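You operate a simulated robot arm through the tools that you are given. There is no shell and no other tool.

The job below is to be done with a simulated two-armed robot. You get a single attempt, and the scene is never put back.

## Task
Wash brackets L and T together in the parts washer.
Fine: open the drawer again when the lamp goes out and leave them in it.

The check looks at the end state, three seconds after you hand in, the way a careful person would. Anything else that was tipped, shoved, dropped, spilled or broken makes it a failure.

## Robot
Two 7-joint arms with two-finger parallel grippers on one trunk that stands fixed in place. Base frame: the origin is at the foot of the trunk, x ahead of it, y to its left, z up. Readings come in mm, degrees, newtons and seconds.
The left shoulder is at [50, 165, 1205], the right one opposite. With the tool pointing down near the work surface each hand reaches from about 180 to 680 mm from the base axis, measured 20 degrees to its own side. Payload 3.91 kg a hand.
Tool frame (each hand has its own): the origin (TCP) lies between the finger pads and is the grasp point; the fingertips stand 30 mm ahead of it; z points along the fingers, y is the line along which they close. Largest opening 110 mm; finger width 20, thickness 10; the body of the gripper, 48 by 112 mm, starts 55 mm behind the TCP.
Orientation is that of the tool frame in the base frame, as [roll, pitch, yaw] about the fixed x, y, z axes, in that order (R = Rz(yaw) Ry(pitch) Rx(roll)). With the fingers straight down and closing along the base's y, the tool's x points along the base's -x, its y along +y and its z along -z.

## Interface
- The arms move only by the tool step_arm. It takes "left_targets", "right_targets" or both (then of equal length, played together; a hand with none holds still); each is a list that holds one entry, the list of rows, each a list of 7 numbers: the shift along the base's x, y, z in mm, then the turn, a rotation vector about the base's x, y, z in degrees, then the opening, from 0 (shut) to 1 (fully open). In form: [[[dx, dy, dz, wx, wy, wz, fingers], ...]]. A call has 1 to 20 rows; each row shifts and turns the commanded pose from where the row before left it. Each row takes 0.2 s and may step no farther than 50 mm and 8.6 degrees from the row before; otherwise, or with a gripper value out of range, the whole call is refused. A pose out of reach is approached as far as the arm can. The call stops where the force on the tool passes 90 N (or 10 N more than at its start, if that is more) or the arm is blocked; 0.2 s more then pass. The fingers move at their own pace (about 45 mm/s each) and stop on an object; they squeeze with about 35 N. The grip force told is the motor's: it shows also when the fingers shut on nothing. Time passes only in rows, and 0.2 s behind the last, so rows that do not move let the fingers close. It gives the time, the measured TCP pose, the force on the tool (base axes), the opening and the grip force at its end, in the units of the frame above (readings bear some noise), with the torque about the TCP (base axes, N m) and any sound that the robot's microphone picked up, and new pictures: "show" is both (left out), scene, wrist or none (wrist: the cameras of the hands that moved).
- Cameras (640 x 400 px; columns grow to the right, rows downward): "scene" is now at [101.6, -56.9, 1394.3]; the picture's right is [-0.62, -0.78, 0.00], its down [-0.31, 0.24, -0.92] and it looks along [0.72, -0.57, -0.39] (base axes); focal length 214 px, centre (320, 200). "left" rides on the left gripper at [72, -17, -103] in its tool frame; the picture's right is [0.23, 0.97, 0.00], its down [-0.76, 0.18, -0.62] and it looks along [-0.61, 0.14, 0.78] (tool axes); focal length 222 px, centre (320, 200). "right" rides on the right gripper at [72, 17, -103] in its tool frame; the picture's right is [-0.23, 0.97, 0.00], its down [-0.76, -0.18, -0.62] and it looks along [-0.61, -0.14, 0.78] (tool axes); focal length 222 px, centre (320, 200). There is no depth. A picture from a camera that has moved, and an enlarged one, comes with that camera's place and axes in the base frame and with its lens.
- lift_body(by): slides the trunk up (or, below 0, down) by that many mm; the arms and the scene camera ride with it, the base frame stays. It gives what a move gives, with no picture.
- pan_tilt(pan, tilt): turns the head with the scene camera to pan (to the left, within 80 degrees either way) and tilt (down, from -29 to 69), counted from straight ahead of the robot. It gives what a move gives, and a new picture of the scene camera.
- zoom(camera, box): a new picture of the part [left, top, right, bottom] of that camera's present view, enlarged. It takes no simulated time.
- sign_off(): hands the job in; it is judged then, once.

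Nothing tells you positions but the pictures and the camera data. Unless the task says otherwise, let go and move clear before handing in.

The tools are called after "Call:" as name(argument=value, ...) on one line, values as JSON. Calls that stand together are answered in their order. step_arm: Moves the arms, as the interface text tells. Its arguments: {"type":"object","properties":{"left_targets":{"type":"array","items":{"type":"array","items":{"type":"array","items":{"type":"number"}}}},"right_targets":{"type":"array","items":{"type":"array","items":{"type":"array","items":{"type":"number"}}}},"show":{"type":"string","enum":["both","scene","wrist","none"]}},"required":[]} The other tools are called the same way: lift_body (by) slides the trunk up or down; pan_tilt (pan, tilt) turns the head that bears the scene camera; zoom (camera, box) takes an enlarged picture of a part of a camera's view; sign_off () hands the job in.

At the start:

```text
time: 0.0
left_eef_pos: [346.9, -63.6, 1347.2]
left_ee_rot: [-180.0, 0.0, 180.0]
left_force: [-0.2, 0.4, -0.1]
left_torque: [-0.01, -0.01, -0.02]
left_gripper_width: 110.0
left_grasp_force: 0.0
right_eef_pos: [312.3, -484.3, 1418.3]
right_ee_rot: [-179.8, 0.0, 180.0]
right_force: [0.0, 0.0, -0.1]
right_torque: [0.03, 0.0, 0.01]
right_gripper_width: 110.0
right_grasp_force: 0.1
trunk travel left (down, up): [-425.0, 78.0]
head pan, tilt: [-38.4, 23.2]
```

scene: 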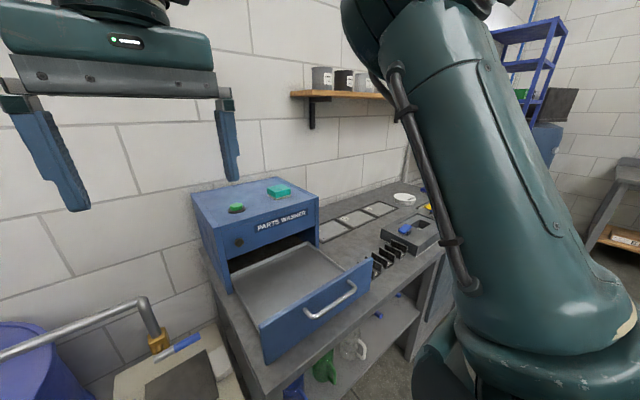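
right: 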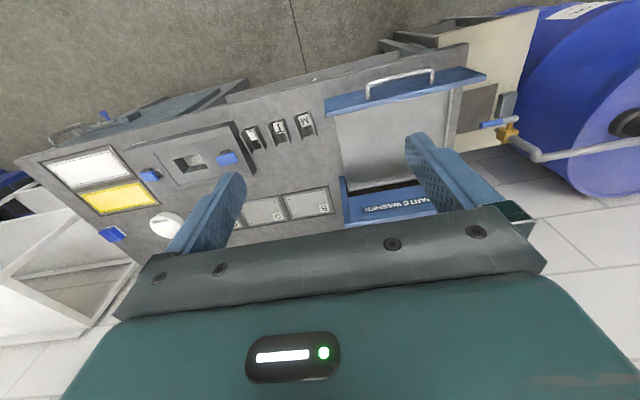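
left: 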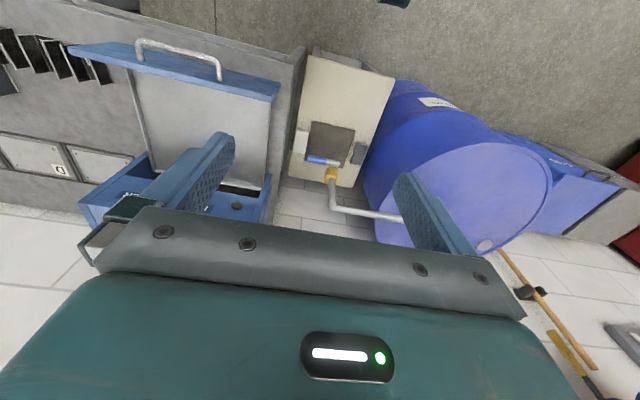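

I see a parts washer with its drawer already open on the bench, a row of black brackets to its right, and a green button plus a teal thing on the washer's top. I'll look closer before moving.

Call:
zoom(camera="scene", box=[180, 160, 440, 370])

Call:
zoom(camera="right", box=[140, 60, 460, 260])

Call:
zoom(camera="left", box=[0, 0, 320, 220])

```text
1.90 times, centred on (310, 265) of scene
camera zoom: at [101.6, -56.9, 1394.3], right [-0.62, -0.78, 0.0], down [-0.31, 0.24, -0.92], along [0.72, -0.57, -0.39], focal length 408 px, centre (339, 76)
```

zoom: 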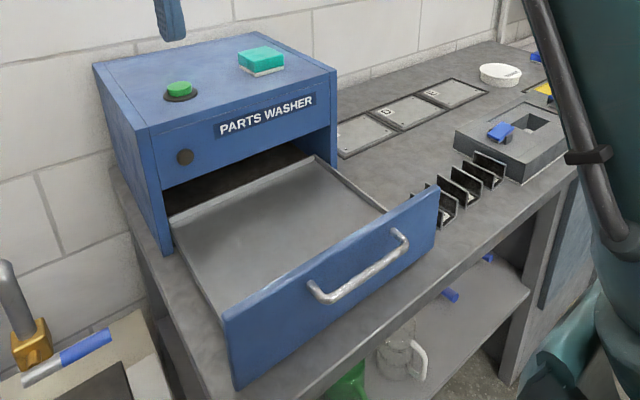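

```text
2.00 times, centred on (300, 160) of right
camera zoom: at [240.6, -468.0, 1520.8], right [0.23, 0.97, 0.0], down [0.76, -0.18, 0.62], along [0.61, -0.14, -0.78], focal length 444 px, centre (360, 280)
```

zoom: 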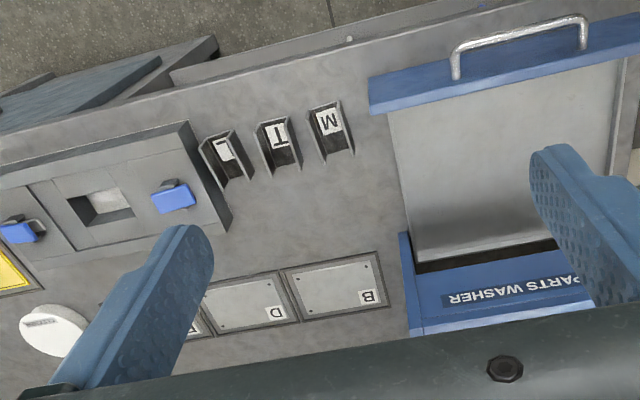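

```text
1.82 times, centred on (160, 110) of left
camera zoom: at [274.6, -81.9, 1450.1], right [-0.23, 0.97, 0.0], down [0.76, 0.18, 0.62], along [0.61, 0.14, -0.78], focal length 404 px, centre (611, 364)
```

zoom: 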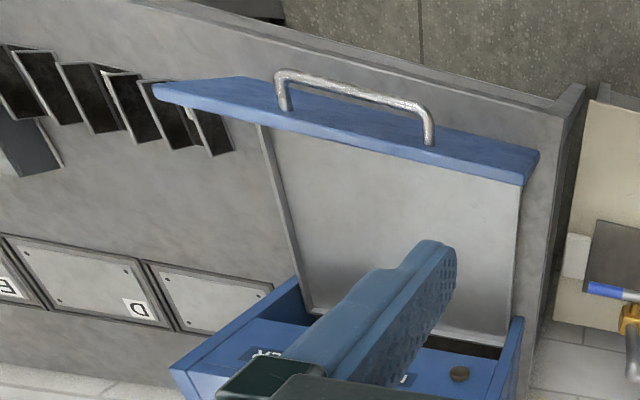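

The brackets look like three U-channels with labels, next to a fixture on the bench; I need the labels read clearly. I'll zoom further and pan the head for a better view.

Call:
zoom(camera="right", box=[230, 100, 330, 160])

Call:
zoom(camera="scene", box=[360, 230, 440, 280])

Call:
zoom(camera="scene", box=[200, 170, 330, 251])

Call:
zoom(camera="right", box=[320, 60, 540, 240])

```text
6.40 times, centred on (280, 130) of right
camera zoom: at [240.6, -468.0, 1520.8], right [0.23, 0.97, 0.0], down [0.76, -0.18, 0.62], along [0.61, -0.14, -0.78], focal length 1422 px, centre (576, 648)
```

zoom: 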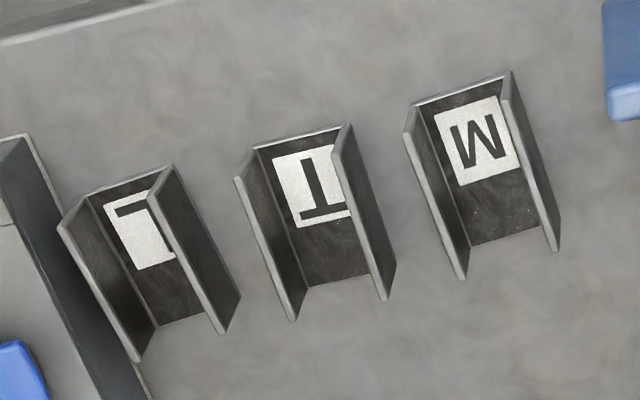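

```text
8.00 times, centred on (400, 255) of scene
camera zoom: at [101.6, -56.9, 1394.3], right [-0.62, -0.78, 0.0], down [-0.31, 0.24, -0.92], along [0.72, -0.57, -0.39], focal length 1716 px, centre (-320, -240)
```

zoom: 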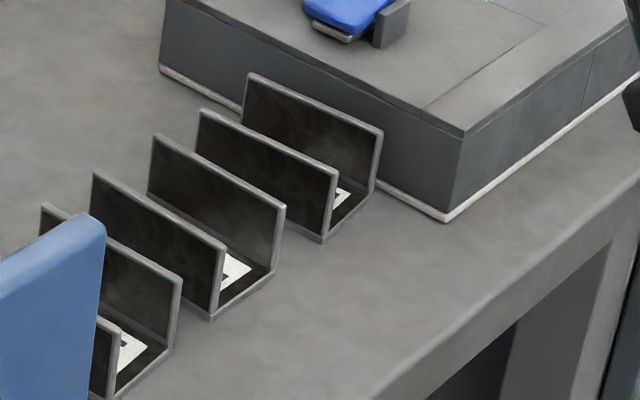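

```text
4.92 times, centred on (265, 210) of scene
camera zoom: at [101.6, -56.9, 1394.3], right [-0.62, -0.78, 0.0], down [-0.31, 0.24, -0.92], along [0.72, -0.57, -0.39], focal length 1056 px, centre (591, 148)
```

zoom: 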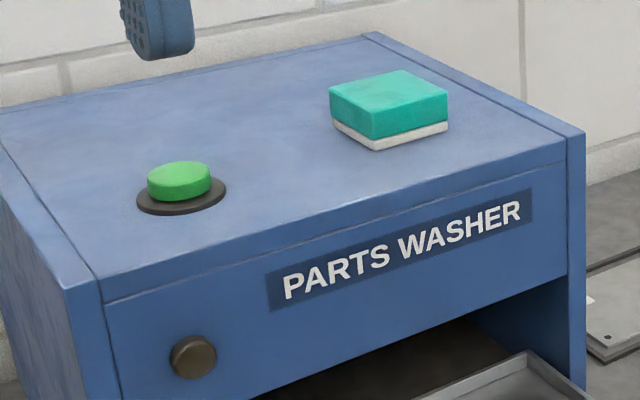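

```text
2.22 times, centred on (430, 150) of right
camera zoom: at [240.6, -468.0, 1520.8], right [0.23, 0.97, 0.0], down [0.76, -0.18, 0.62], along [0.61, -0.14, -0.78], focal length 494 px, centre (76, 311)
```

zoom: 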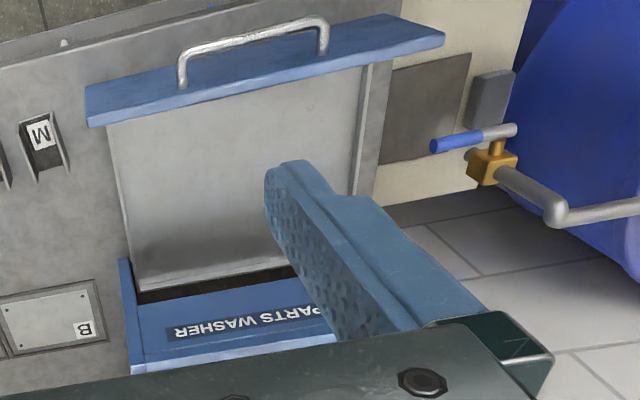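

The brackets run M, T, L from left to right in U-channels, with the washer drawer already open and a dark lamp on its front. Rough triangulation is inconsistent, so I'll get more views of the scene before moving.

Call:
pan_tilt(pan=-20, tilt=50)

Call:
pan_tilt(pan=-55, tilt=45)

Call:
pan_tilt(pan=20, tilt=35)

```text
time: 0.9
left_eef_pos: [346.1, -63.9, 1347.3]
left_ee_rot: [180.0, 0.0, -180.0]
left_force: [-0.4, -1.0, -0.7]
left_torque: [-0.03, -0.03, 0.02]
left_gripper_width: 110.2
left_grasp_force: 0.2
right_eef_pos: [313.2, -483.8, 1418.1]
right_ee_rot: [-179.9, 0.0, 179.9]
right_force: [0.6, -0.1, 0.3]
right_torque: [0.03, 0.01, -0.02]
right_gripper_width: 110.3
right_grasp_force: 0.2
trunk travel left (down, up): [-425.0, 78.0]
head pan, tilt: [-20.0, 50.0]
camera scene: at [101.4, -25.8, 1354.0], right [-0.34, -0.94, 0.0], down [-0.72, 0.26, -0.64], along [0.6, -0.22, -0.77], focal length 214 px, centre (320, 200)
```

scene: 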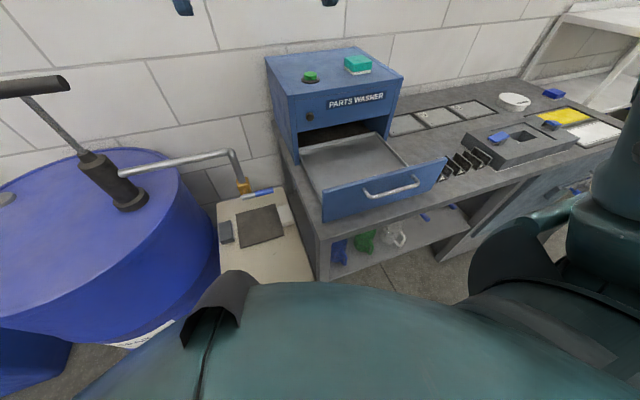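

```text
time: 1.9
left_eef_pos: [346.7, -63.2, 1347.2]
left_ee_rot: [-179.9, -0.1, -179.9]
left_force: [0.1, 0.0, 0.2]
left_torque: [0.0, 0.0, -0.01]
left_gripper_width: 110.2
left_grasp_force: 0.0
right_eef_pos: [313.2, -483.8, 1418.5]
right_ee_rot: [-180.0, 0.1, -180.0]
right_force: [0.1, 0.1, 0.1]
right_torque: [0.0, 0.0, 0.0]
right_gripper_width: 109.9
right_grasp_force: 0.0
trunk travel left (down, up): [-425.0, 78.0]
head pan, tilt: [-55.0, 45.0]
camera scene: at [75.7, -66.0, 1360.8], right [-0.82, -0.57, 0.0], down [-0.41, 0.58, -0.71], along [0.41, -0.58, -0.71], focal length 214 px, centre (320, 200)
```

scene: 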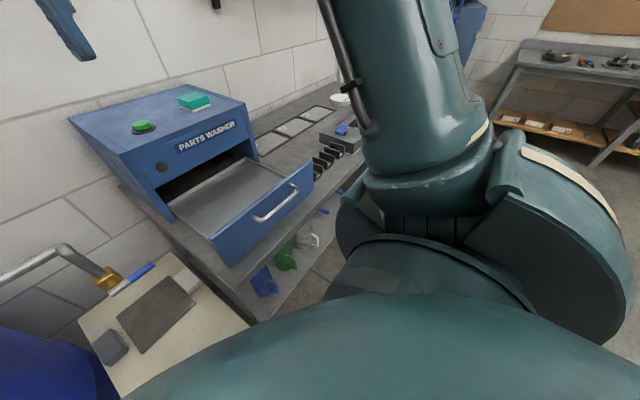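

```text
time: 3.4
left_eef_pos: [346.9, -64.3, 1346.9]
left_ee_rot: [179.9, 0.0, -180.0]
left_force: [-0.1, -0.2, -0.4]
left_torque: [-0.02, -0.01, -0.02]
left_gripper_width: 109.9
left_grasp_force: 0.1
right_eef_pos: [313.5, -484.9, 1418.7]
right_ee_rot: [-179.9, 0.1, -180.0]
right_force: [0.4, 0.2, 1.0]
right_torque: [0.0, 0.01, -0.02]
right_gripper_width: 110.1
right_grasp_force: 0.0
trunk travel left (down, up): [-425.0, 78.0]
head pan, tilt: [20.0, 35.0]
camera scene: at [111.8, 30.6, 1375.6], right [0.34, -0.94, 0.0], down [-0.54, -0.2, -0.82], along [0.77, 0.28, -0.57], focal length 214 px, centre (320, 200)
```

scene: 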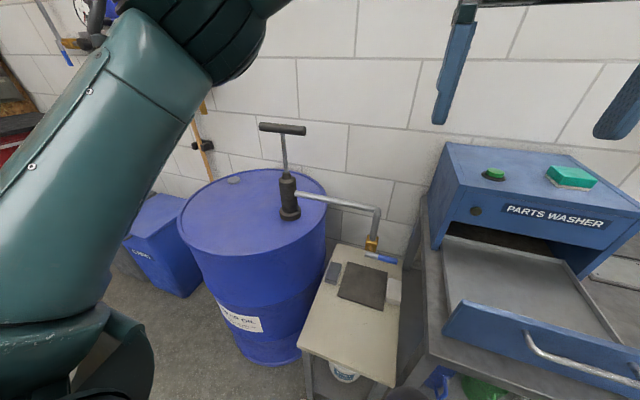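

The oil drum and stand to the left are separate from the washer, so they stay untouched. I'll point the head back at the washer and zoom the left wrist view for triangulating.

Call:
pan_tilt(pan=-38, tilt=35)

Call:
zoom(camera="left", box=[0, 20, 160, 120])

Call:
zoom(camera="left", box=[60, 20, 300, 170])

Call:
zoom(camera="right", box=[320, 50, 500, 162])

```text
time: 4.7
left_eef_pos: [346.3, -64.8, 1346.8]
left_ee_rot: [-180.0, -0.1, -180.0]
left_force: [0.0, 0.3, 0.8]
left_torque: [-0.01, 0.03, -0.01]
left_gripper_width: 109.9
left_grasp_force: 0.1
right_eef_pos: [313.5, -484.6, 1417.3]
right_ee_rot: [-179.8, 0.0, 180.0]
right_force: [0.1, 0.1, 0.8]
right_torque: [-0.02, -0.01, -0.01]
right_gripper_width: 109.8
right_grasp_force: 0.0
trunk travel left (down, up): [-425.0, 78.0]
head pan, tilt: [-38.0, 35.0]
camera scene: at [98.4, -53.6, 1375.7], right [-0.62, -0.79, 0.0], down [-0.45, 0.35, -0.82], along [0.65, -0.5, -0.57], focal length 214 px, centre (320, 200)
```

scene: 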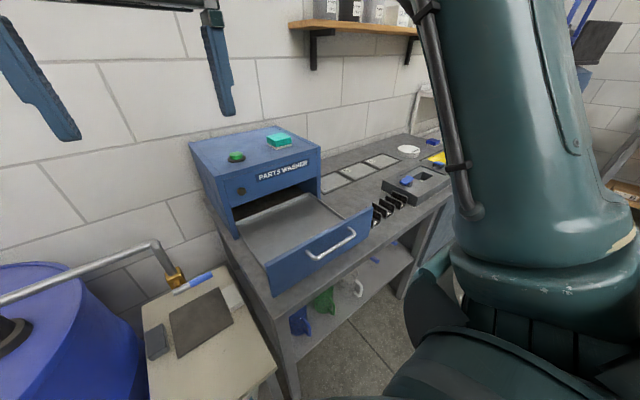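

```text
4.00 times, centred on (80, 70) of left
camera zoom: at [274.5, -81.9, 1450.1], right [-0.23, 0.97, 0.0], down [0.76, 0.18, 0.62], along [0.61, 0.14, -0.78], focal length 888 px, centre (1280, 720)
```

zoom: 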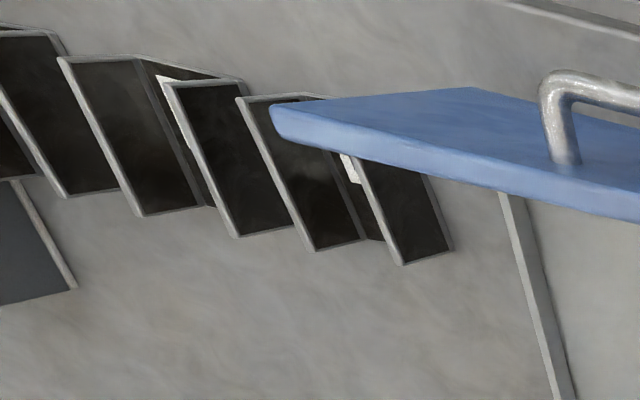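

```text
2.67 times, centred on (180, 95) of left
camera zoom: at [274.5, -81.9, 1450.1], right [-0.23, 0.97, 0.0], down [0.76, 0.18, 0.62], along [0.61, 0.14, -0.78], focal length 592 px, centre (693, 480)
```

zoom: 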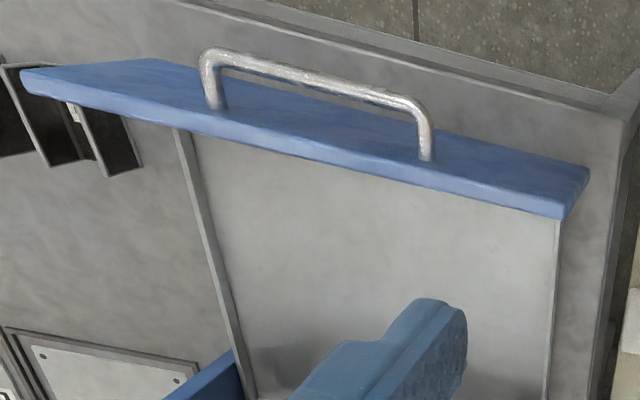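

```text
3.56 times, centred on (410, 106) of right
camera zoom: at [240.6, -468.0, 1520.8], right [0.23, 0.97, 0.0], down [0.76, -0.18, 0.62], along [0.61, -0.14, -0.78], focal length 790 px, centre (0, 534)
```

zoom: 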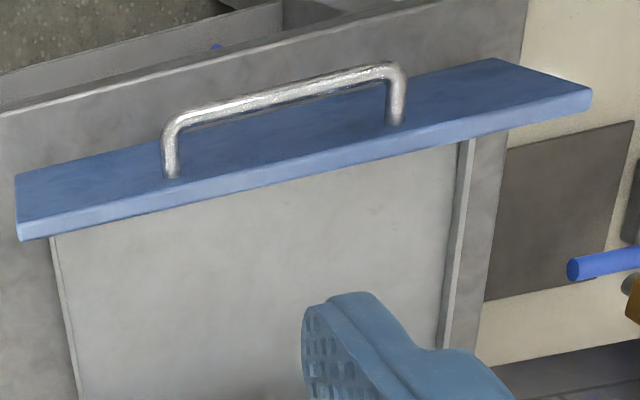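

By triangulating, the bench top is at about z 865, the drawer front runs along x≈406 from y −491 to −145 (top z≈995), and the brackets are near M (462,−562), T (466,−641), L (466,−727). L looks far for the right arm, so I'll move high above it first to test the reach and get a close look.

Call:
step_arm(right_targets=[[[15, -24, -16, 0, 0, 0, 1], [15, -24, -16, 0, 0, 0, 1], [15, -24, -16, 0, 0, 0, 1], [15, -24, -16, 0, 0, 0, 1], [15, -24, -16, 0, 0, 0, 1], [15, -24, -16, 0, 0, 0, 1], [15, -24, -16, 0, 0, 0, 1], [15, -24, -16, 0, 0, 0, 1], [15, -24, -16, 0, 0, 0, 1], [15, -24, -16, 0, 0, 0, 1]]], show="both")

```text
time: 6.9
left_eef_pos: [346.2, -64.5, 1347.4]
left_ee_rot: [-180.0, 0.0, 180.0]
left_force: [0.1, -0.4, -0.7]
left_torque: [0.01, -0.02, 0.02]
left_gripper_width: 110.0
left_grasp_force: 0.1
right_eef_pos: [401.0, -668.6, 1253.7]
right_ee_rot: [-179.9, 0.1, 180.0]
right_force: [0.0, 0.4, -0.8]
right_torque: [0.02, -0.04, 0.03]
right_gripper_width: 110.0
right_grasp_force: 0.0
right hand out of reach, approached as far as the arm can: row 6, 7, 8, 9, 10
trunk travel left (down, up): [-425.0, 78.0]
head pan, tilt: [-38.0, 35.0]
camera scene: at [97.9, -53.9, 1375.7], right [-0.62, -0.79, 0.0], down [-0.45, 0.35, -0.82], along [0.65, -0.5, -0.57], focal length 214 px, centre (320, 200)
camera right: at [329.1, -652.2, 1355.6], right [0.23, 0.97, 0.0], down [0.76, -0.18, 0.63], along [0.61, -0.14, -0.78], focal length 222 px, centre (320, 200)
```

scene: 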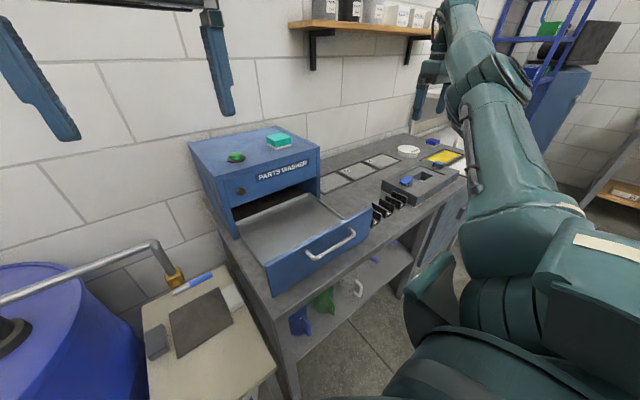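
right: 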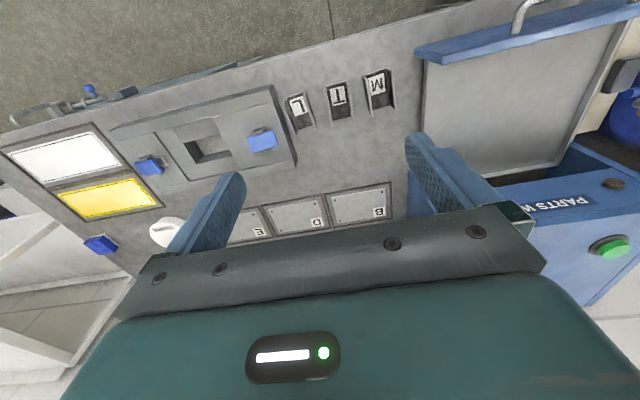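

The arm stops at about 614 mm horizontally from the shoulder at this height with the tool down, so T should be reachable with the trunk lower and L will need a forward tilt. I'll zoom on the brackets, the fixture gap and the washer to refine positions.

Call:
zoom(camera="right", box=[240, 50, 420, 162])

Call:
zoom(camera="right", box=[400, 0, 640, 150])

Call:
zoom(camera="scene", box=[180, 120, 420, 300])

```text
3.56 times, centred on (330, 106) of right
camera zoom: at [329.1, -652.2, 1355.6], right [0.23, 0.97, 0.0], down [0.76, -0.18, 0.63], along [0.61, -0.14, -0.78], focal length 790 px, centre (284, 534)
```

zoom: 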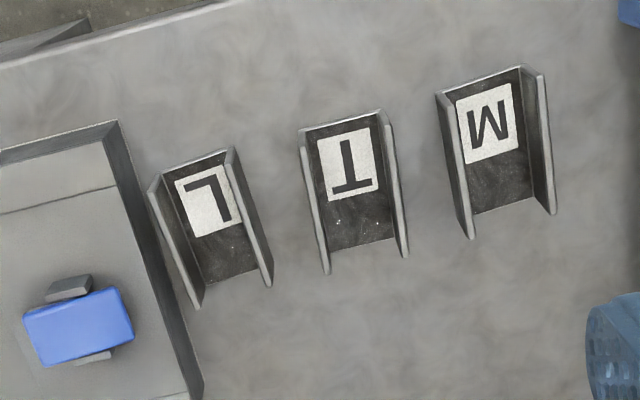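

```text
2.67 times, centred on (520, 75) of right
camera zoom: at [329.1, -652.2, 1355.6], right [0.23, 0.97, 0.0], down [0.76, -0.18, 0.63], along [0.61, -0.14, -0.78], focal length 592 px, centre (-213, 533)
```

zoom: 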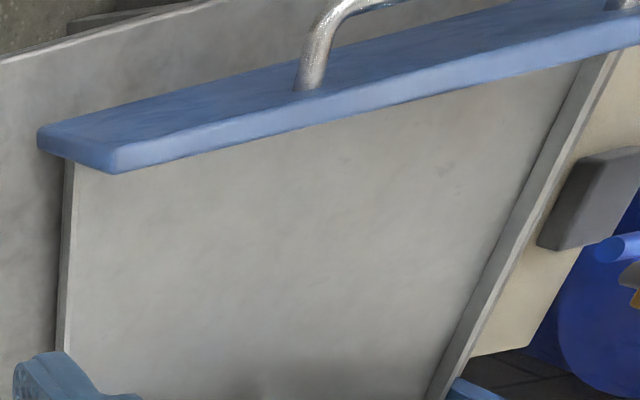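

```text
2.22 times, centred on (300, 210) of scene
camera zoom: at [97.9, -53.9, 1375.7], right [-0.62, -0.79, 0.0], down [-0.45, 0.35, -0.82], along [0.65, -0.5, -0.57], focal length 477 px, centre (364, 178)
```

zoom: 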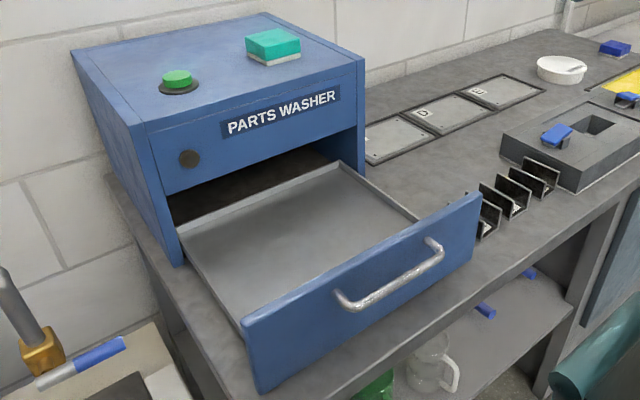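

I now place T at about (460,−643), L at (462,−724, turned ~3°), the fixture wall at y≈−765, the handle bar near (373,−318,968), the washer front near x≈685 and the button near (742,−231,1110). I'll lower the trunk a bit for better reach, watching the arms.

Call:
lift_body(by=-130)

Call:
pan_tilt(pan=-50, tilt=30)

```text
time: 8.4
left_eef_pos: [345.7, -64.4, 1217.7]
left_ee_rot: [-180.0, 0.0, -179.9]
left_force: [0.3, -0.2, -0.2]
left_torque: [-0.01, -0.03, -0.01]
left_gripper_width: 110.0
left_grasp_force: 0.1
right_eef_pos: [401.9, -668.8, 1123.5]
right_ee_rot: [-179.9, 0.1, 180.0]
right_force: [0.1, 0.4, -0.4]
right_torque: [-0.01, -0.03, 0.01]
right_gripper_width: 110.0
right_grasp_force: 0.1
trunk travel left (down, up): [-295.0, 208.0]
head pan, tilt: [-38.0, 35.0]
```

```text
time: 9.2
left_eef_pos: [347.2, -65.2, 1216.8]
left_ee_rot: [-180.0, -0.1, -180.0]
left_force: [0.0, -0.1, 0.2]
left_torque: [-0.01, 0.01, 0.02]
left_gripper_width: 110.1
left_grasp_force: 0.1
right_eef_pos: [401.5, -669.1, 1124.3]
right_ee_rot: [-179.8, 0.2, -180.0]
right_force: [-0.2, 0.7, -0.8]
right_torque: [-0.05, 0.02, 0.02]
right_gripper_width: 110.1
right_grasp_force: 0.1
trunk travel left (down, up): [-295.0, 208.0]
head pan, tilt: [-50.0, 30.0]
camera scene: at [87.2, -68.7, 1253.4], right [-0.77, -0.64, 0.0], down [-0.32, 0.38, -0.87], along [0.56, -0.66, -0.5], focal length 214 px, centre (320, 200)
```

scene: 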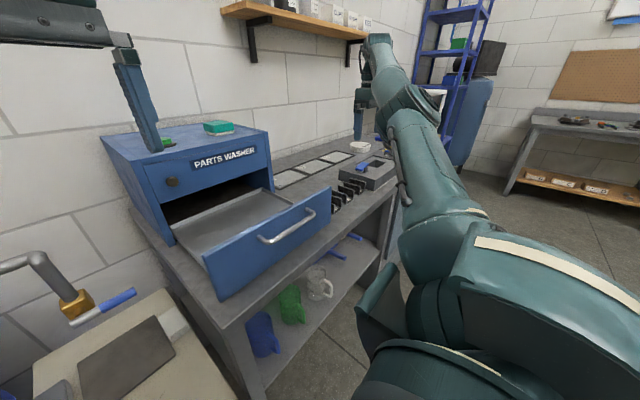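

The trunk is 130 mm lower and the arms look clear. I'll send a null row to learn whether the commanded pose followed the arm, then head to above T.

Call:
step_arm(right_targets=[[[0, 0, 0, 0, 0, 0, 1]]], show="none")

```text
time: 9.6
left_eef_pos: [347.1, -64.0, 1218.4]
left_ee_rot: [-179.9, 0.0, 180.0]
left_force: [-0.2, -0.3, -0.3]
left_torque: [0.01, 0.03, 0.0]
left_gripper_width: 109.9
left_grasp_force: 0.0
right_eef_pos: [401.2, -666.4, 1124.1]
right_ee_rot: [-179.9, 0.2, -180.0]
right_force: [0.6, 0.2, 0.3]
right_torque: [-0.03, -0.01, 0.0]
right_gripper_width: 110.0
right_grasp_force: 0.0
trunk travel left (down, up): [-295.0, 208.0]
head pan, tilt: [-50.0, 30.0]
```

The pose holds steady at (401,−667,1124). Next I move above T with the jaws opened to about 70 mm.

Call:
step_arm(right_targets=[[[15, 6, -27, 0, 0, 0, 0.64], [15, 6, -27, 0, 0, 0, 0.64], [15, 6, -27, 0, 0, 0, 0.64], [14, 6, -27, 0, 0, 0, 0.64], [0, 0, 0, 0, 0, 0, 0.64]]], show="wrist")

```text
time: 10.8
left_eef_pos: [346.3, -63.5, 1217.1]
left_ee_rot: [180.0, 0.0, 180.0]
left_force: [-0.4, -0.7, -0.2]
left_torque: [0.0, 0.03, 0.0]
left_gripper_width: 109.9
left_grasp_force: 0.0
right_eef_pos: [468.4, -653.6, 1018.6]
right_ee_rot: [-179.9, 0.0, -180.0]
right_force: [-0.5, 0.2, -0.1]
right_torque: [-0.01, 0.02, -0.01]
right_gripper_width: 70.3
right_grasp_force: 0.0
right hand out of reach, approached as far as the arm can: row 1, 2, 4
trunk travel left (down, up): [-295.0, 208.0]
head pan, tilt: [-50.0, 30.0]
camera right: at [397.4, -636.2, 1120.3], right [0.23, 0.97, 0.0], down [0.76, -0.18, 0.62], along [0.61, -0.14, -0.78], focal length 222 px, centre (320, 200)
```

right: 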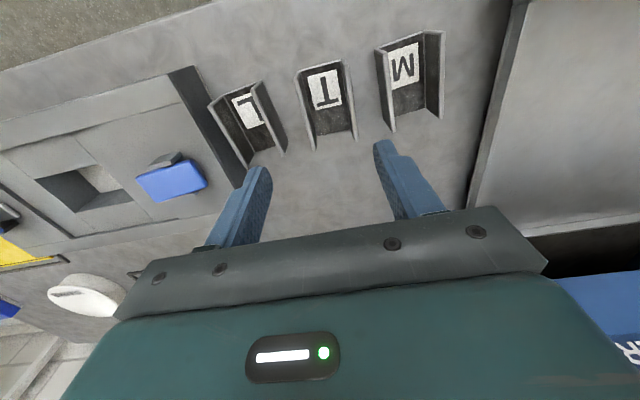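

The hand is above T now at (468,−654,1019). I'll zoom the wrist view to refine T's and L's positions.

Call:
zoom(camera="right", box=[190, 20, 450, 182])

```text
2.46 times, centred on (320, 101) of right
camera zoom: at [397.4, -636.2, 1120.3], right [0.23, 0.97, 0.0], down [0.76, -0.18, 0.62], along [0.61, -0.14, -0.78], focal length 547 px, centre (320, 444)
```

zoom: 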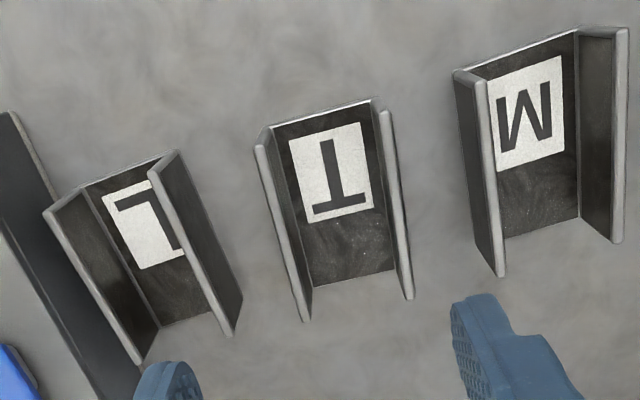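

Refined: T spans x 430–498, y −666 to −621 (centre (464,−643.7)), top at z≈904; L's centre is about (465,−725), turned ~4.6°; M is slightly turned too. I'll align over T with a 62 mm opening and stop just above the flanges to verify.

Call:
step_arm(right_targets=[[[-4, 10, -20, 0, 0, 0, 0.564], [0, 0, -20, 0, 0, 0, 0.564], [0, 0, -20, 0, 0, 0, 0.564], [0, 0, 0, 0, 0, 0, 0.564]]], show="wrist")

```text
time: 11.8
left_eef_pos: [346.7, -65.0, 1216.9]
left_ee_rot: [-179.9, 0.0, 179.9]
left_force: [0.5, 0.5, -0.6]
left_torque: [-0.01, -0.01, 0.0]
left_gripper_width: 109.8
left_grasp_force: 0.1
right_eef_pos: [479.2, -657.3, 961.2]
right_ee_rot: [-179.9, 0.0, -180.0]
right_force: [-0.3, -0.4, 0.0]
right_torque: [-0.03, 0.01, 0.02]
right_gripper_width: 61.9
right_grasp_force: 0.0
right hand out of reach, approached as far as the arm can: row 1, 2
trunk travel left (down, up): [-295.0, 208.0]
head pan, tilt: [-50.0, 30.0]
camera right: at [407.2, -640.3, 1064.2], right [0.23, 0.97, 0.0], down [0.76, -0.18, 0.62], along [0.61, -0.14, -0.78], focal length 222 px, centre (320, 200)
```

right: 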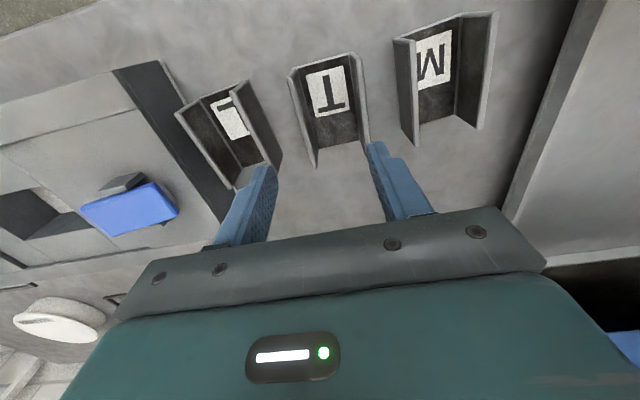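

The last rows were in reach, so the command now equals the pose (479,−657,961). I shift to T's centre and check.

Call:
step_arm(right_targets=[[[-8, 7, -5, 0, 0, 0, 0.564], [-7, 6.6, -5, 0, 0, 0, 0.564], [0, 0, 0, 0, 0, 0, 0.564]]], show="wrist")

Call:
zoom(camera="right", box=[200, 0, 440, 150])

```text
time: 12.6
left_eef_pos: [347.4, -64.0, 1216.8]
left_ee_rot: [180.0, 0.0, -180.0]
left_force: [-0.2, -0.3, 0.2]
left_torque: [0.01, 0.01, 0.01]
left_gripper_width: 109.8
left_grasp_force: 0.0
right_eef_pos: [479.6, -657.7, 955.7]
right_ee_rot: [-179.9, -0.1, -180.0]
right_force: [0.5, 0.5, -0.4]
right_torque: [0.01, 0.01, 0.01]
right_gripper_width: 61.6
right_grasp_force: 0.1
right hand out of reach, approached as far as the arm can: row 1, 2
trunk travel left (down, up): [-295.0, 208.0]
head pan, tilt: [-50.0, 30.0]
camera right: at [407.0, -641.7, 1057.4], right [0.23, 0.97, 0.0], down [0.76, -0.18, 0.62], along [0.61, -0.14, -0.78], focal length 222 px, centre (320, 200)
```

right: 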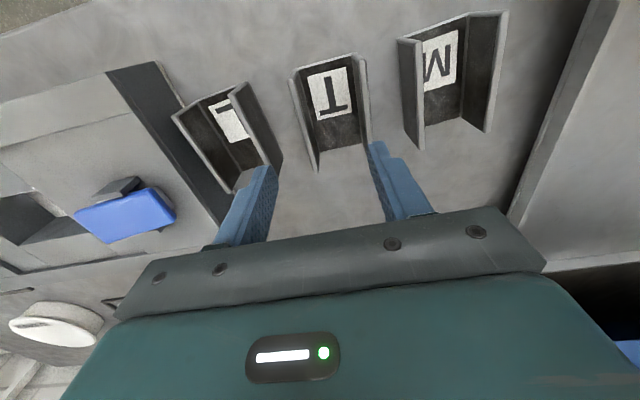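

```text
2.67 times, centred on (320, 75) of right
camera zoom: at [407.0, -641.7, 1057.4], right [0.23, 0.97, 0.0], down [0.76, -0.18, 0.62], along [0.61, -0.14, -0.78], focal length 592 px, centre (320, 533)
```

zoom: 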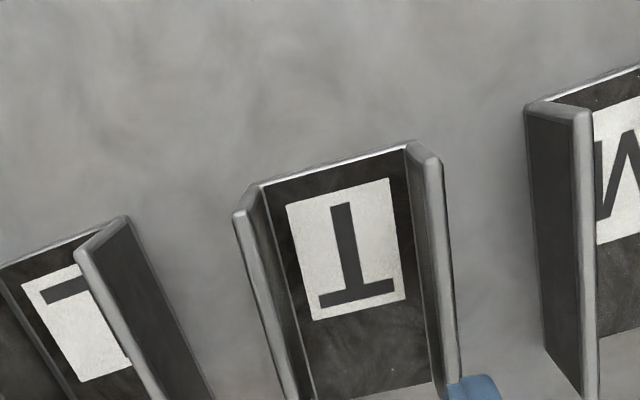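

The command evidently kept the unreachable surplus: it stands near (503,−677,949) while the arm is clipped at (480,−658). I'll take back the surplus so the true target becomes T's centre.

Call:
step_arm(right_targets=[[[-20, 17, 2, 0, 0, 0, 0.564], [-19.5, 16.3, 2, 0, 0, 0, 0.564], [0, 0, 0, 0, 0, 0, 0.564]]], show="wrist")

Call:
zoom(camera="right", box=[200, 0, 440, 150])

```text
time: 13.4
left_eef_pos: [347.6, -64.1, 1216.6]
left_ee_rot: [180.0, 0.0, -180.0]
left_force: [-0.5, 0.3, 0.4]
left_torque: [0.03, 0.01, 0.0]
left_gripper_width: 110.0
left_grasp_force: 0.0
right_eef_pos: [477.9, -658.9, 957.7]
right_ee_rot: [-179.8, 0.0, 180.0]
right_force: [-0.1, 0.0, -0.4]
right_torque: [0.0, 0.0, -0.01]
right_gripper_width: 61.8
right_grasp_force: 0.0
right hand out of reach, approached as far as the arm can: row 1, 2
trunk travel left (down, up): [-295.0, 208.0]
head pan, tilt: [-50.0, 30.0]
camera right: at [405.4, -642.7, 1060.9], right [0.23, 0.97, 0.0], down [0.76, -0.18, 0.62], along [0.61, -0.14, -0.78], focal length 222 px, centre (320, 200)
```

right: 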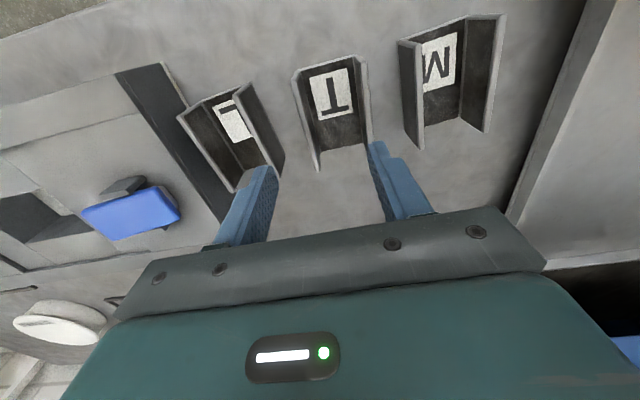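

```text
2.67 times, centred on (320, 75) of right
camera zoom: at [405.4, -642.7, 1060.9], right [0.23, 0.97, 0.0], down [0.76, -0.18, 0.62], along [0.61, -0.14, -0.78], focal length 592 px, centre (320, 533)
```

zoom: 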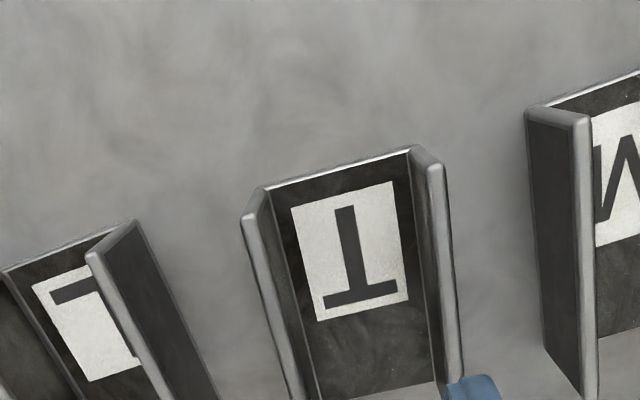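

The arm isn't following inward moves, which smells like it is stuck fully stretched. I'll hold a few null rows and see whether it settles to the commanded spot.

Call:
step_arm(right_targets=[[[0, 0, 0, 0, 0, 0, 0.564], [0, 0, 0, 0, 0, 0, 0.564], [0, 0, 0, 0, 0, 0, 0.564]]], show="scene")

```text
time: 14.2
left_eef_pos: [345.1, -64.2, 1216.6]
left_ee_rot: [-179.9, 0.1, -180.0]
left_force: [0.0, 0.4, -0.2]
left_torque: [0.04, -0.01, 0.01]
left_gripper_width: 109.9
left_grasp_force: 0.1
right_eef_pos: [478.2, -660.0, 957.8]
right_ee_rot: [-179.9, 0.0, -179.9]
right_force: [-0.1, -0.5, -0.5]
right_torque: [0.02, -0.01, 0.05]
right_gripper_width: 62.0
right_grasp_force: 0.1
trunk travel left (down, up): [-295.0, 208.0]
head pan, tilt: [-50.0, 30.0]
camera scene: at [87.1, -68.7, 1253.5], right [-0.77, -0.64, 0.0], down [-0.32, 0.38, -0.87], along [0.56, -0.66, -0.5], focal length 214 px, centre (320, 200)
```

scene: 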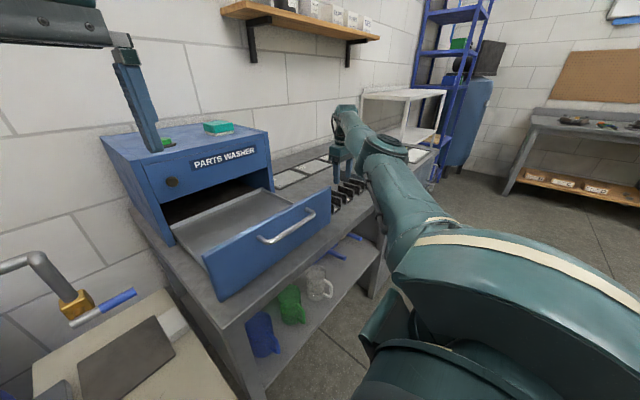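

The arm is indeed stretched out straight. I'll pull the command radially inward by a larger amount (staying above the bracket tops) to bend the elbow again.

Call:
step_arm(right_targets=[[[-20, 23, 10, 0, 0, 0, 0.564], [-20, 23, 10, 0, 0, 0, 0.564], [-20, 23, 10, 0, 0, 0, 0.564], [0, 0, 0, 0, 0, 0, 0.564]]], show="none")

```text
time: 15.2
left_eef_pos: [346.8, -63.5, 1218.0]
left_ee_rot: [-180.0, -0.1, -180.0]
left_force: [0.5, 0.4, 0.5]
left_torque: [0.01, -0.02, 0.0]
left_gripper_width: 109.7
left_grasp_force: 0.1
right_eef_pos: [478.5, -652.9, 987.7]
right_ee_rot: [-179.9, 0.0, 180.0]
right_force: [0.7, -0.3, 0.4]
right_torque: [0.0, 0.0, -0.01]
right_gripper_width: 62.0
right_grasp_force: 0.0
right hand out of reach, approached as far as the arm can: row 1, 2, 3
trunk travel left (down, up): [-295.0, 208.0]
head pan, tilt: [-50.0, 30.0]
```

It still clings to the stretched boundary while z follows. I'll raise and pull the command further in, which keeps any sudden catch-up in free space above the bench.

Call:
step_arm(right_targets=[[[0, 0, 40, 0, 0, 0, 0.564], [0, 0, 40, 0, 0, 0, 0.564], [-25, 28, 20, 0, 0, 0, 0.564], [-25, 28, 20, 0, 0, 0, 0.564], [0, 0, 0, 0, 0, 0, 0.564]]], show="scene")

```text
time: 16.4
left_eef_pos: [346.7, -64.6, 1217.9]
left_ee_rot: [180.0, 0.0, 179.9]
left_force: [-0.6, 0.2, 0.2]
left_torque: [0.0, 0.02, 0.0]
left_gripper_width: 109.9
left_grasp_force: 0.1
right_eef_pos: [451.5, -624.0, 1123.7]
right_ee_rot: [-179.9, -0.1, 180.0]
right_force: [0.1, -0.6, -0.2]
right_torque: [0.05, -0.02, -0.01]
right_gripper_width: 62.0
right_grasp_force: 0.1
right hand out of reach, approached as far as the arm can: row 1, 2, 3, 4
trunk travel left (down, up): [-295.0, 208.0]
head pan, tilt: [-50.0, 30.0]
camera scene: at [87.3, -69.2, 1253.4], right [-0.77, -0.64, 0.0], down [-0.32, 0.38, -0.87], along [0.56, -0.66, -0.5], focal length 214 px, centre (320, 200)
```

scene: 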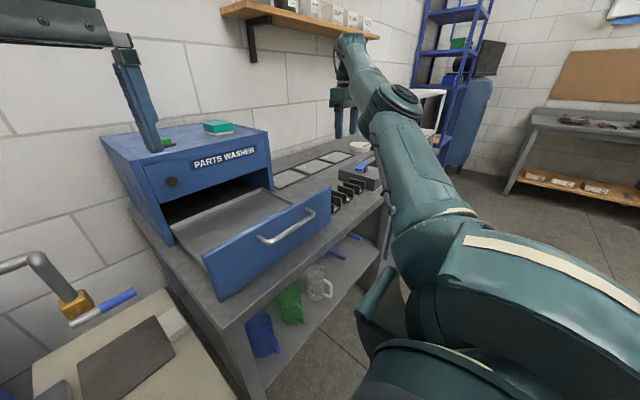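

Still stretched. A change of tool tilt should free the wrist geometry, and I need a forward tilt for L anyway, so I'll tilt the fingers forward in place, high above the bench.

Call:
step_arm(right_targets=[[[0, 0, 0, 0, -8, 0, 0.564], [0, 0, 0, 0, -8, 0, 0.564], [0, 0, 0, 0, -8, 0, 0.564], [0, 0, 0, 0, 0, 0, 0.564]]], show="none")

```text
time: 17.4
left_eef_pos: [345.8, -64.0, 1217.3]
left_ee_rot: [179.9, 0.0, 179.9]
left_force: [0.6, 0.1, -0.5]
left_torque: [-0.03, 0.01, 0.01]
left_gripper_width: 109.9
left_grasp_force: 0.0
right_eef_pos: [484.0, -660.9, 1146.7]
right_ee_rot: [-179.9, 24.0, 180.0]
right_force: [0.0, -0.7, 1.1]
right_torque: [0.0, -0.03, 0.01]
right_gripper_width: 62.1
right_grasp_force: 0.1
right hand out of reach, approached as far as the arm can: row 1, 2, 3
trunk travel left (down, up): [-295.0, 208.0]
head pan, tilt: [-50.0, 30.0]
```

The numbers suggest the command sits just about where the tool now is, (485,−661,1147), still at the edge of reach. I'll pull inward several rows more and watch whether it follows.

Call:
step_arm(right_targets=[[[-25, 28, 0, 0, 0, 0, 0.564], [-25, 28, 0, 0, 0, 0, 0.564], [-25, 28, 0, 0, 0, 0, 0.564], [0, 0, 0, 0, 0, 0, 0.564]]], show="none")

```text
time: 18.4
left_eef_pos: [346.7, -64.4, 1215.8]
left_ee_rot: [-180.0, 0.0, 180.0]
left_force: [0.3, 0.4, -0.2]
left_torque: [0.03, 0.01, 0.04]
left_gripper_width: 109.9
left_grasp_force: 0.1
right_eef_pos: [479.1, -657.5, 1158.1]
right_ee_rot: [-179.8, 24.0, 180.0]
right_force: [0.2, -0.3, 0.4]
right_torque: [0.04, -0.02, 0.01]
right_gripper_width: 62.2
right_grasp_force: 0.1
right hand out of reach, approached as far as the arm can: row 1, 2, 3
trunk travel left (down, up): [-295.0, 208.0]
head pan, tilt: [-50.0, 30.0]
```

It only slides along the reach sphere, so the elbow is stuck straight. I'll ask for one long inward move in a single call, at a height where everything below is clear.

Call:
step_arm(right_targets=[[[-25, 29, 0, 0, 0, 0, 0.564], [-25, 29, 0, 0, 0, 0, 0.564], [-25, 29, 0, 0, 0, 0, 0.564], [-25, 29, 0, 0, 0, 0, 0.564], [-25, 29, 0, 0, 0, 0, 0.564], [-25, 29, 0, 0, 0, 0, 0.564], [-25, 29, 0, 0, 0, 0, 0.564]]], show="scene")

```text
time: 20.0
left_eef_pos: [346.2, -64.6, 1218.2]
left_ee_rot: [-180.0, 0.0, -180.0]
left_force: [-0.4, -0.1, 0.6]
left_torque: [-0.01, 0.01, -0.01]
left_gripper_width: 109.8
left_grasp_force: 0.1
right_eef_pos: [461.3, -641.4, 1204.7]
right_ee_rot: [180.0, 24.0, -179.9]
right_force: [0.3, 1.0, -0.1]
right_torque: [0.01, -0.01, -0.03]
right_gripper_width: 62.3
right_grasp_force: 0.0
right hand out of reach, approached as far as the arm can: row 1, 2, 3, 4, 5, 6, 7
trunk travel left (down, up): [-295.0, 208.0]
head pan, tilt: [-50.0, 30.0]
camera scene: at [87.2, -68.8, 1253.4], right [-0.77, -0.64, 0.0], down [-0.32, 0.38, -0.87], along [0.56, -0.66, -0.5], focal length 214 px, centre (320, 200)
```

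scene: 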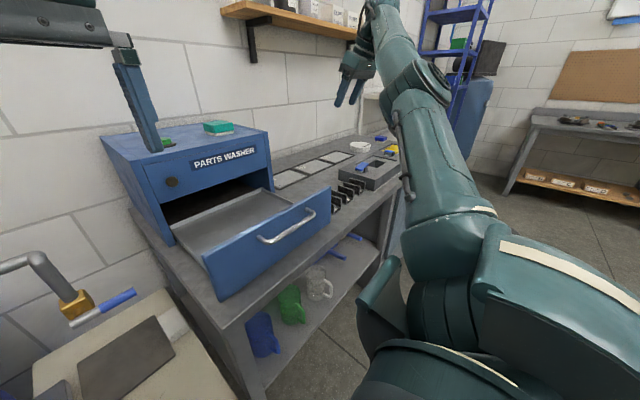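

The distances fit a perfect reach sphere of 658 mm about the shoulder (wrist 193 mm behind the TCP), so the elbow is locked straight. A sideways move should make the elbow share the motion; I'll try pulling in −x first, which is open space.

Call:
step_arm(right_targets=[[[-35, 0, -10, 0, 0, 0, 0.564], [-35, 0, -10, 0, 0, 0, 0.564], [-35, 0, -10, 0, 0, 0, 0.564], [-35, 0, -10, 0, 0, 0, 0.564], [-35, 0, -10, 0, 0, 0, 0.564]]], show="none")

```text
time: 21.2
left_eef_pos: [347.7, -64.1, 1217.8]
left_ee_rot: [-180.0, 0.0, 180.0]
left_force: [0.7, 0.3, 0.6]
left_torque: [0.01, 0.01, 0.05]
left_gripper_width: 109.9
left_grasp_force: 0.0
right_eef_pos: [379.8, -692.8, 1208.9]
right_ee_rot: [-179.9, 24.0, -179.9]
right_force: [0.4, -0.4, -0.1]
right_torque: [-0.02, 0.01, -0.02]
right_gripper_width: 61.8
right_grasp_force: 0.2
right hand out of reach, approached as far as the arm can: row 1, 2, 3, 4, 5
trunk travel left (down, up): [-295.0, 208.0]
head pan, tilt: [-50.0, 30.0]
```

Still on the sphere. I'll try the opposite: pulling in +y and slightly down.

Call:
step_arm(right_targets=[[[0, 40, -15, 0, 0, 0, 0.564], [0, 40, -15, 0, 0, 0, 0.564], [0, 40, -15, 0, 0, 0, 0.564], [0, 40, -15, 0, 0, 0, 0.564], [0, 40, -15, 0, 0, 0, 0.564]]], show="scene")

```text
time: 22.4
left_eef_pos: [345.9, -64.2, 1217.3]
left_ee_rot: [-180.0, 0.0, 180.0]
left_force: [-1.3, 0.0, 0.9]
left_torque: [0.01, 0.03, 0.02]
left_gripper_width: 109.9
left_grasp_force: 0.1
right_eef_pos: [401.2, -678.4, 1213.2]
right_ee_rot: [-179.8, 23.9, -179.9]
right_force: [-0.7, 0.0, -0.3]
right_torque: [-0.01, 0.0, -0.04]
right_gripper_width: 62.1
right_grasp_force: 0.0
right hand out of reach, approached as far as the arm can: row 1, 2, 3, 4, 5
trunk travel left (down, up): [-295.0, 208.0]
head pan, tilt: [-50.0, 30.0]
camera scene: at [87.0, -68.8, 1253.5], right [-0.77, -0.64, 0.0], down [-0.32, 0.38, -0.87], along [0.56, -0.66, -0.5], focal length 214 px, centre (320, 200)
```

scene: 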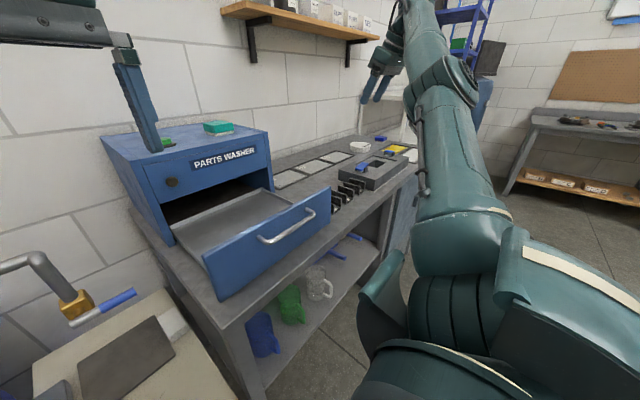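

Fitting the data, the stored command seems to be far outside the reach sphere, so the arm just tracks its radial projection. I'll pull the command straight toward the shoulder in chunks and watch for the out-of-reach flags to stop.

Call:
step_arm(right_targets=[[[-16.5, 31, -19, 0, 0, 0, 0.564], [-16.5, 31, -19, 0, 0, 0, 0.564], [-16.5, 31, -19, 0, 0, 0, 0.564], [-16.5, 31, -19, 0, 0, 0, 0.564], [-16.5, 31, -19, 0, 0, 0, 0.564], [-16.5, 31, -19, 0, 0, 0, 0.564], [-16.5, 31, -19, 0, 0, 0, 0.564], [-16.5, 31, -19, 0, 0, 0, 0.564]]], show="none")

```text
time: 24.2
left_eef_pos: [346.3, -64.5, 1216.7]
left_ee_rot: [179.9, 0.1, 180.0]
left_force: [-0.2, -1.1, -0.8]
left_torque: [-0.03, 0.0, 0.02]
left_gripper_width: 110.1
left_grasp_force: 0.0
right_eef_pos: [400.9, -677.1, 1213.1]
right_ee_rot: [-179.8, 24.0, -179.9]
right_force: [-0.7, 1.1, -0.7]
right_torque: [-0.02, 0.0, -0.03]
right_gripper_width: 62.3
right_grasp_force: 0.1
right hand out of reach, approached as far as the arm can: row 1, 2, 3, 4, 5, 6, 7, 8
trunk travel left (down, up): [-295.0, 208.0]
head pan, tilt: [-50.0, 30.0]
```

No motion, as expected of a command far outside. I'll keep pulling inward along the same line.

Call:
step_arm(right_targets=[[[-16.5, 31, -19, 0, 0, 0, 0.564], [-16.5, 31, -19, 0, 0, 0, 0.564], [-16.5, 31, -19, 0, 0, 0, 0.564], [-16.5, 31, -19, 0, 0, 0, 0.564], [-16.5, 31, -19, 0, 0, 0, 0.564], [-16.5, 31, -19, 0, 0, 0, 0.564], [-16.5, 31, -19, 0, 0, 0, 0.564], [-16.5, 31, -19, 0, 0, 0, 0.564]]], show="none")

```text
time: 26.0
left_eef_pos: [346.4, -64.2, 1216.0]
left_ee_rot: [-180.0, 0.0, -180.0]
left_force: [0.1, -0.5, -0.2]
left_torque: [0.05, -0.01, 0.02]
left_gripper_width: 110.1
left_grasp_force: 0.0
right_eef_pos: [400.8, -678.0, 1213.1]
right_ee_rot: [-179.9, 24.0, 179.9]
right_force: [-0.1, 0.7, 0.7]
right_torque: [-0.01, 0.04, 0.0]
right_gripper_width: 61.9
right_grasp_force: 0.0
right hand out of reach, approached as far as the arm can: row 1, 2, 3, 4, 5, 6, 7, 8
trunk travel left (down, up): [-295.0, 208.0]
head pan, tilt: [-50.0, 30.0]
```

Before pulling more, a small sideways probe will tell me how far outside the command still is.

Call:
step_arm(right_targets=[[[-35, -19, 0, 0, 0, 0, 0.564], [-35, -19, 0, 0, 0, 0, 0.564]]], show="none")

```text
time: 26.6
left_eef_pos: [345.7, -63.9, 1216.1]
left_ee_rot: [179.9, 0.0, 179.9]
left_force: [-0.4, -0.2, 0.6]
left_torque: [0.01, 0.01, 0.02]
left_gripper_width: 110.2
left_grasp_force: 0.1
right_eef_pos: [330.9, -714.7, 1213.5]
right_ee_rot: [-179.7, 24.0, -179.9]
right_force: [0.4, -0.7, -1.0]
right_torque: [0.0, -0.01, 0.02]
right_gripper_width: 61.8
right_grasp_force: 0.1
trunk travel left (down, up): [-295.0, 208.0]
head pan, tilt: [-50.0, 30.0]
```

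That sideways move was followed exactly, so the command does restart from the real pose and only inward pulls fail with a straight elbow. A straight-down move should make the elbow flex, so I try that now in free space.

Call:
step_arm(right_targets=[[[0, 0, -20, 0, 0, 0, 0.564], [0, 0, -20, 0, 0, 0, 0.564], [0, 0, -20, 0, 0, 0, 0.564], [0, 0, -20, 0, 0, 0, 0.564]]], show="none")

```text
time: 27.6
left_eef_pos: [346.0, -64.1, 1216.3]
left_ee_rot: [180.0, 0.0, -180.0]
left_force: [0.6, -0.1, -0.4]
left_torque: [0.0, -0.02, -0.01]
left_gripper_width: 110.0
left_grasp_force: 0.1
right_eef_pos: [333.6, -717.2, 1132.7]
right_ee_rot: [-179.8, 24.1, -179.9]
right_force: [0.6, 0.4, 0.3]
right_torque: [0.0, 0.01, 0.0]
right_gripper_width: 62.0
right_grasp_force: 0.0
trunk travel left (down, up): [-295.0, 208.0]
head pan, tilt: [-50.0, 30.0]
```

The move was followed with no flags, so the arm is inside its reach again. I'll check that inward moves work now.

Call:
step_arm(right_targets=[[[0, 30, 0, 0, 0, 0, 0.564], [0, 30, 0, 0, 0, 0, 0.564]]], show="none")

```text
time: 28.2
left_eef_pos: [345.6, -64.4, 1217.7]
left_ee_rot: [-180.0, 0.0, 179.9]
left_force: [0.2, 0.6, -0.9]
left_torque: [0.02, -0.03, 0.0]
left_gripper_width: 110.3
left_grasp_force: 0.1
right_eef_pos: [331.2, -655.3, 1132.6]
right_ee_rot: [-179.8, 24.1, -179.9]
right_force: [-0.4, 0.0, -0.6]
right_torque: [-0.01, -0.01, 0.0]
right_gripper_width: 62.0
right_grasp_force: 0.0
trunk travel left (down, up): [-295.0, 208.0]
head pan, tilt: [-50.0, 30.0]
```

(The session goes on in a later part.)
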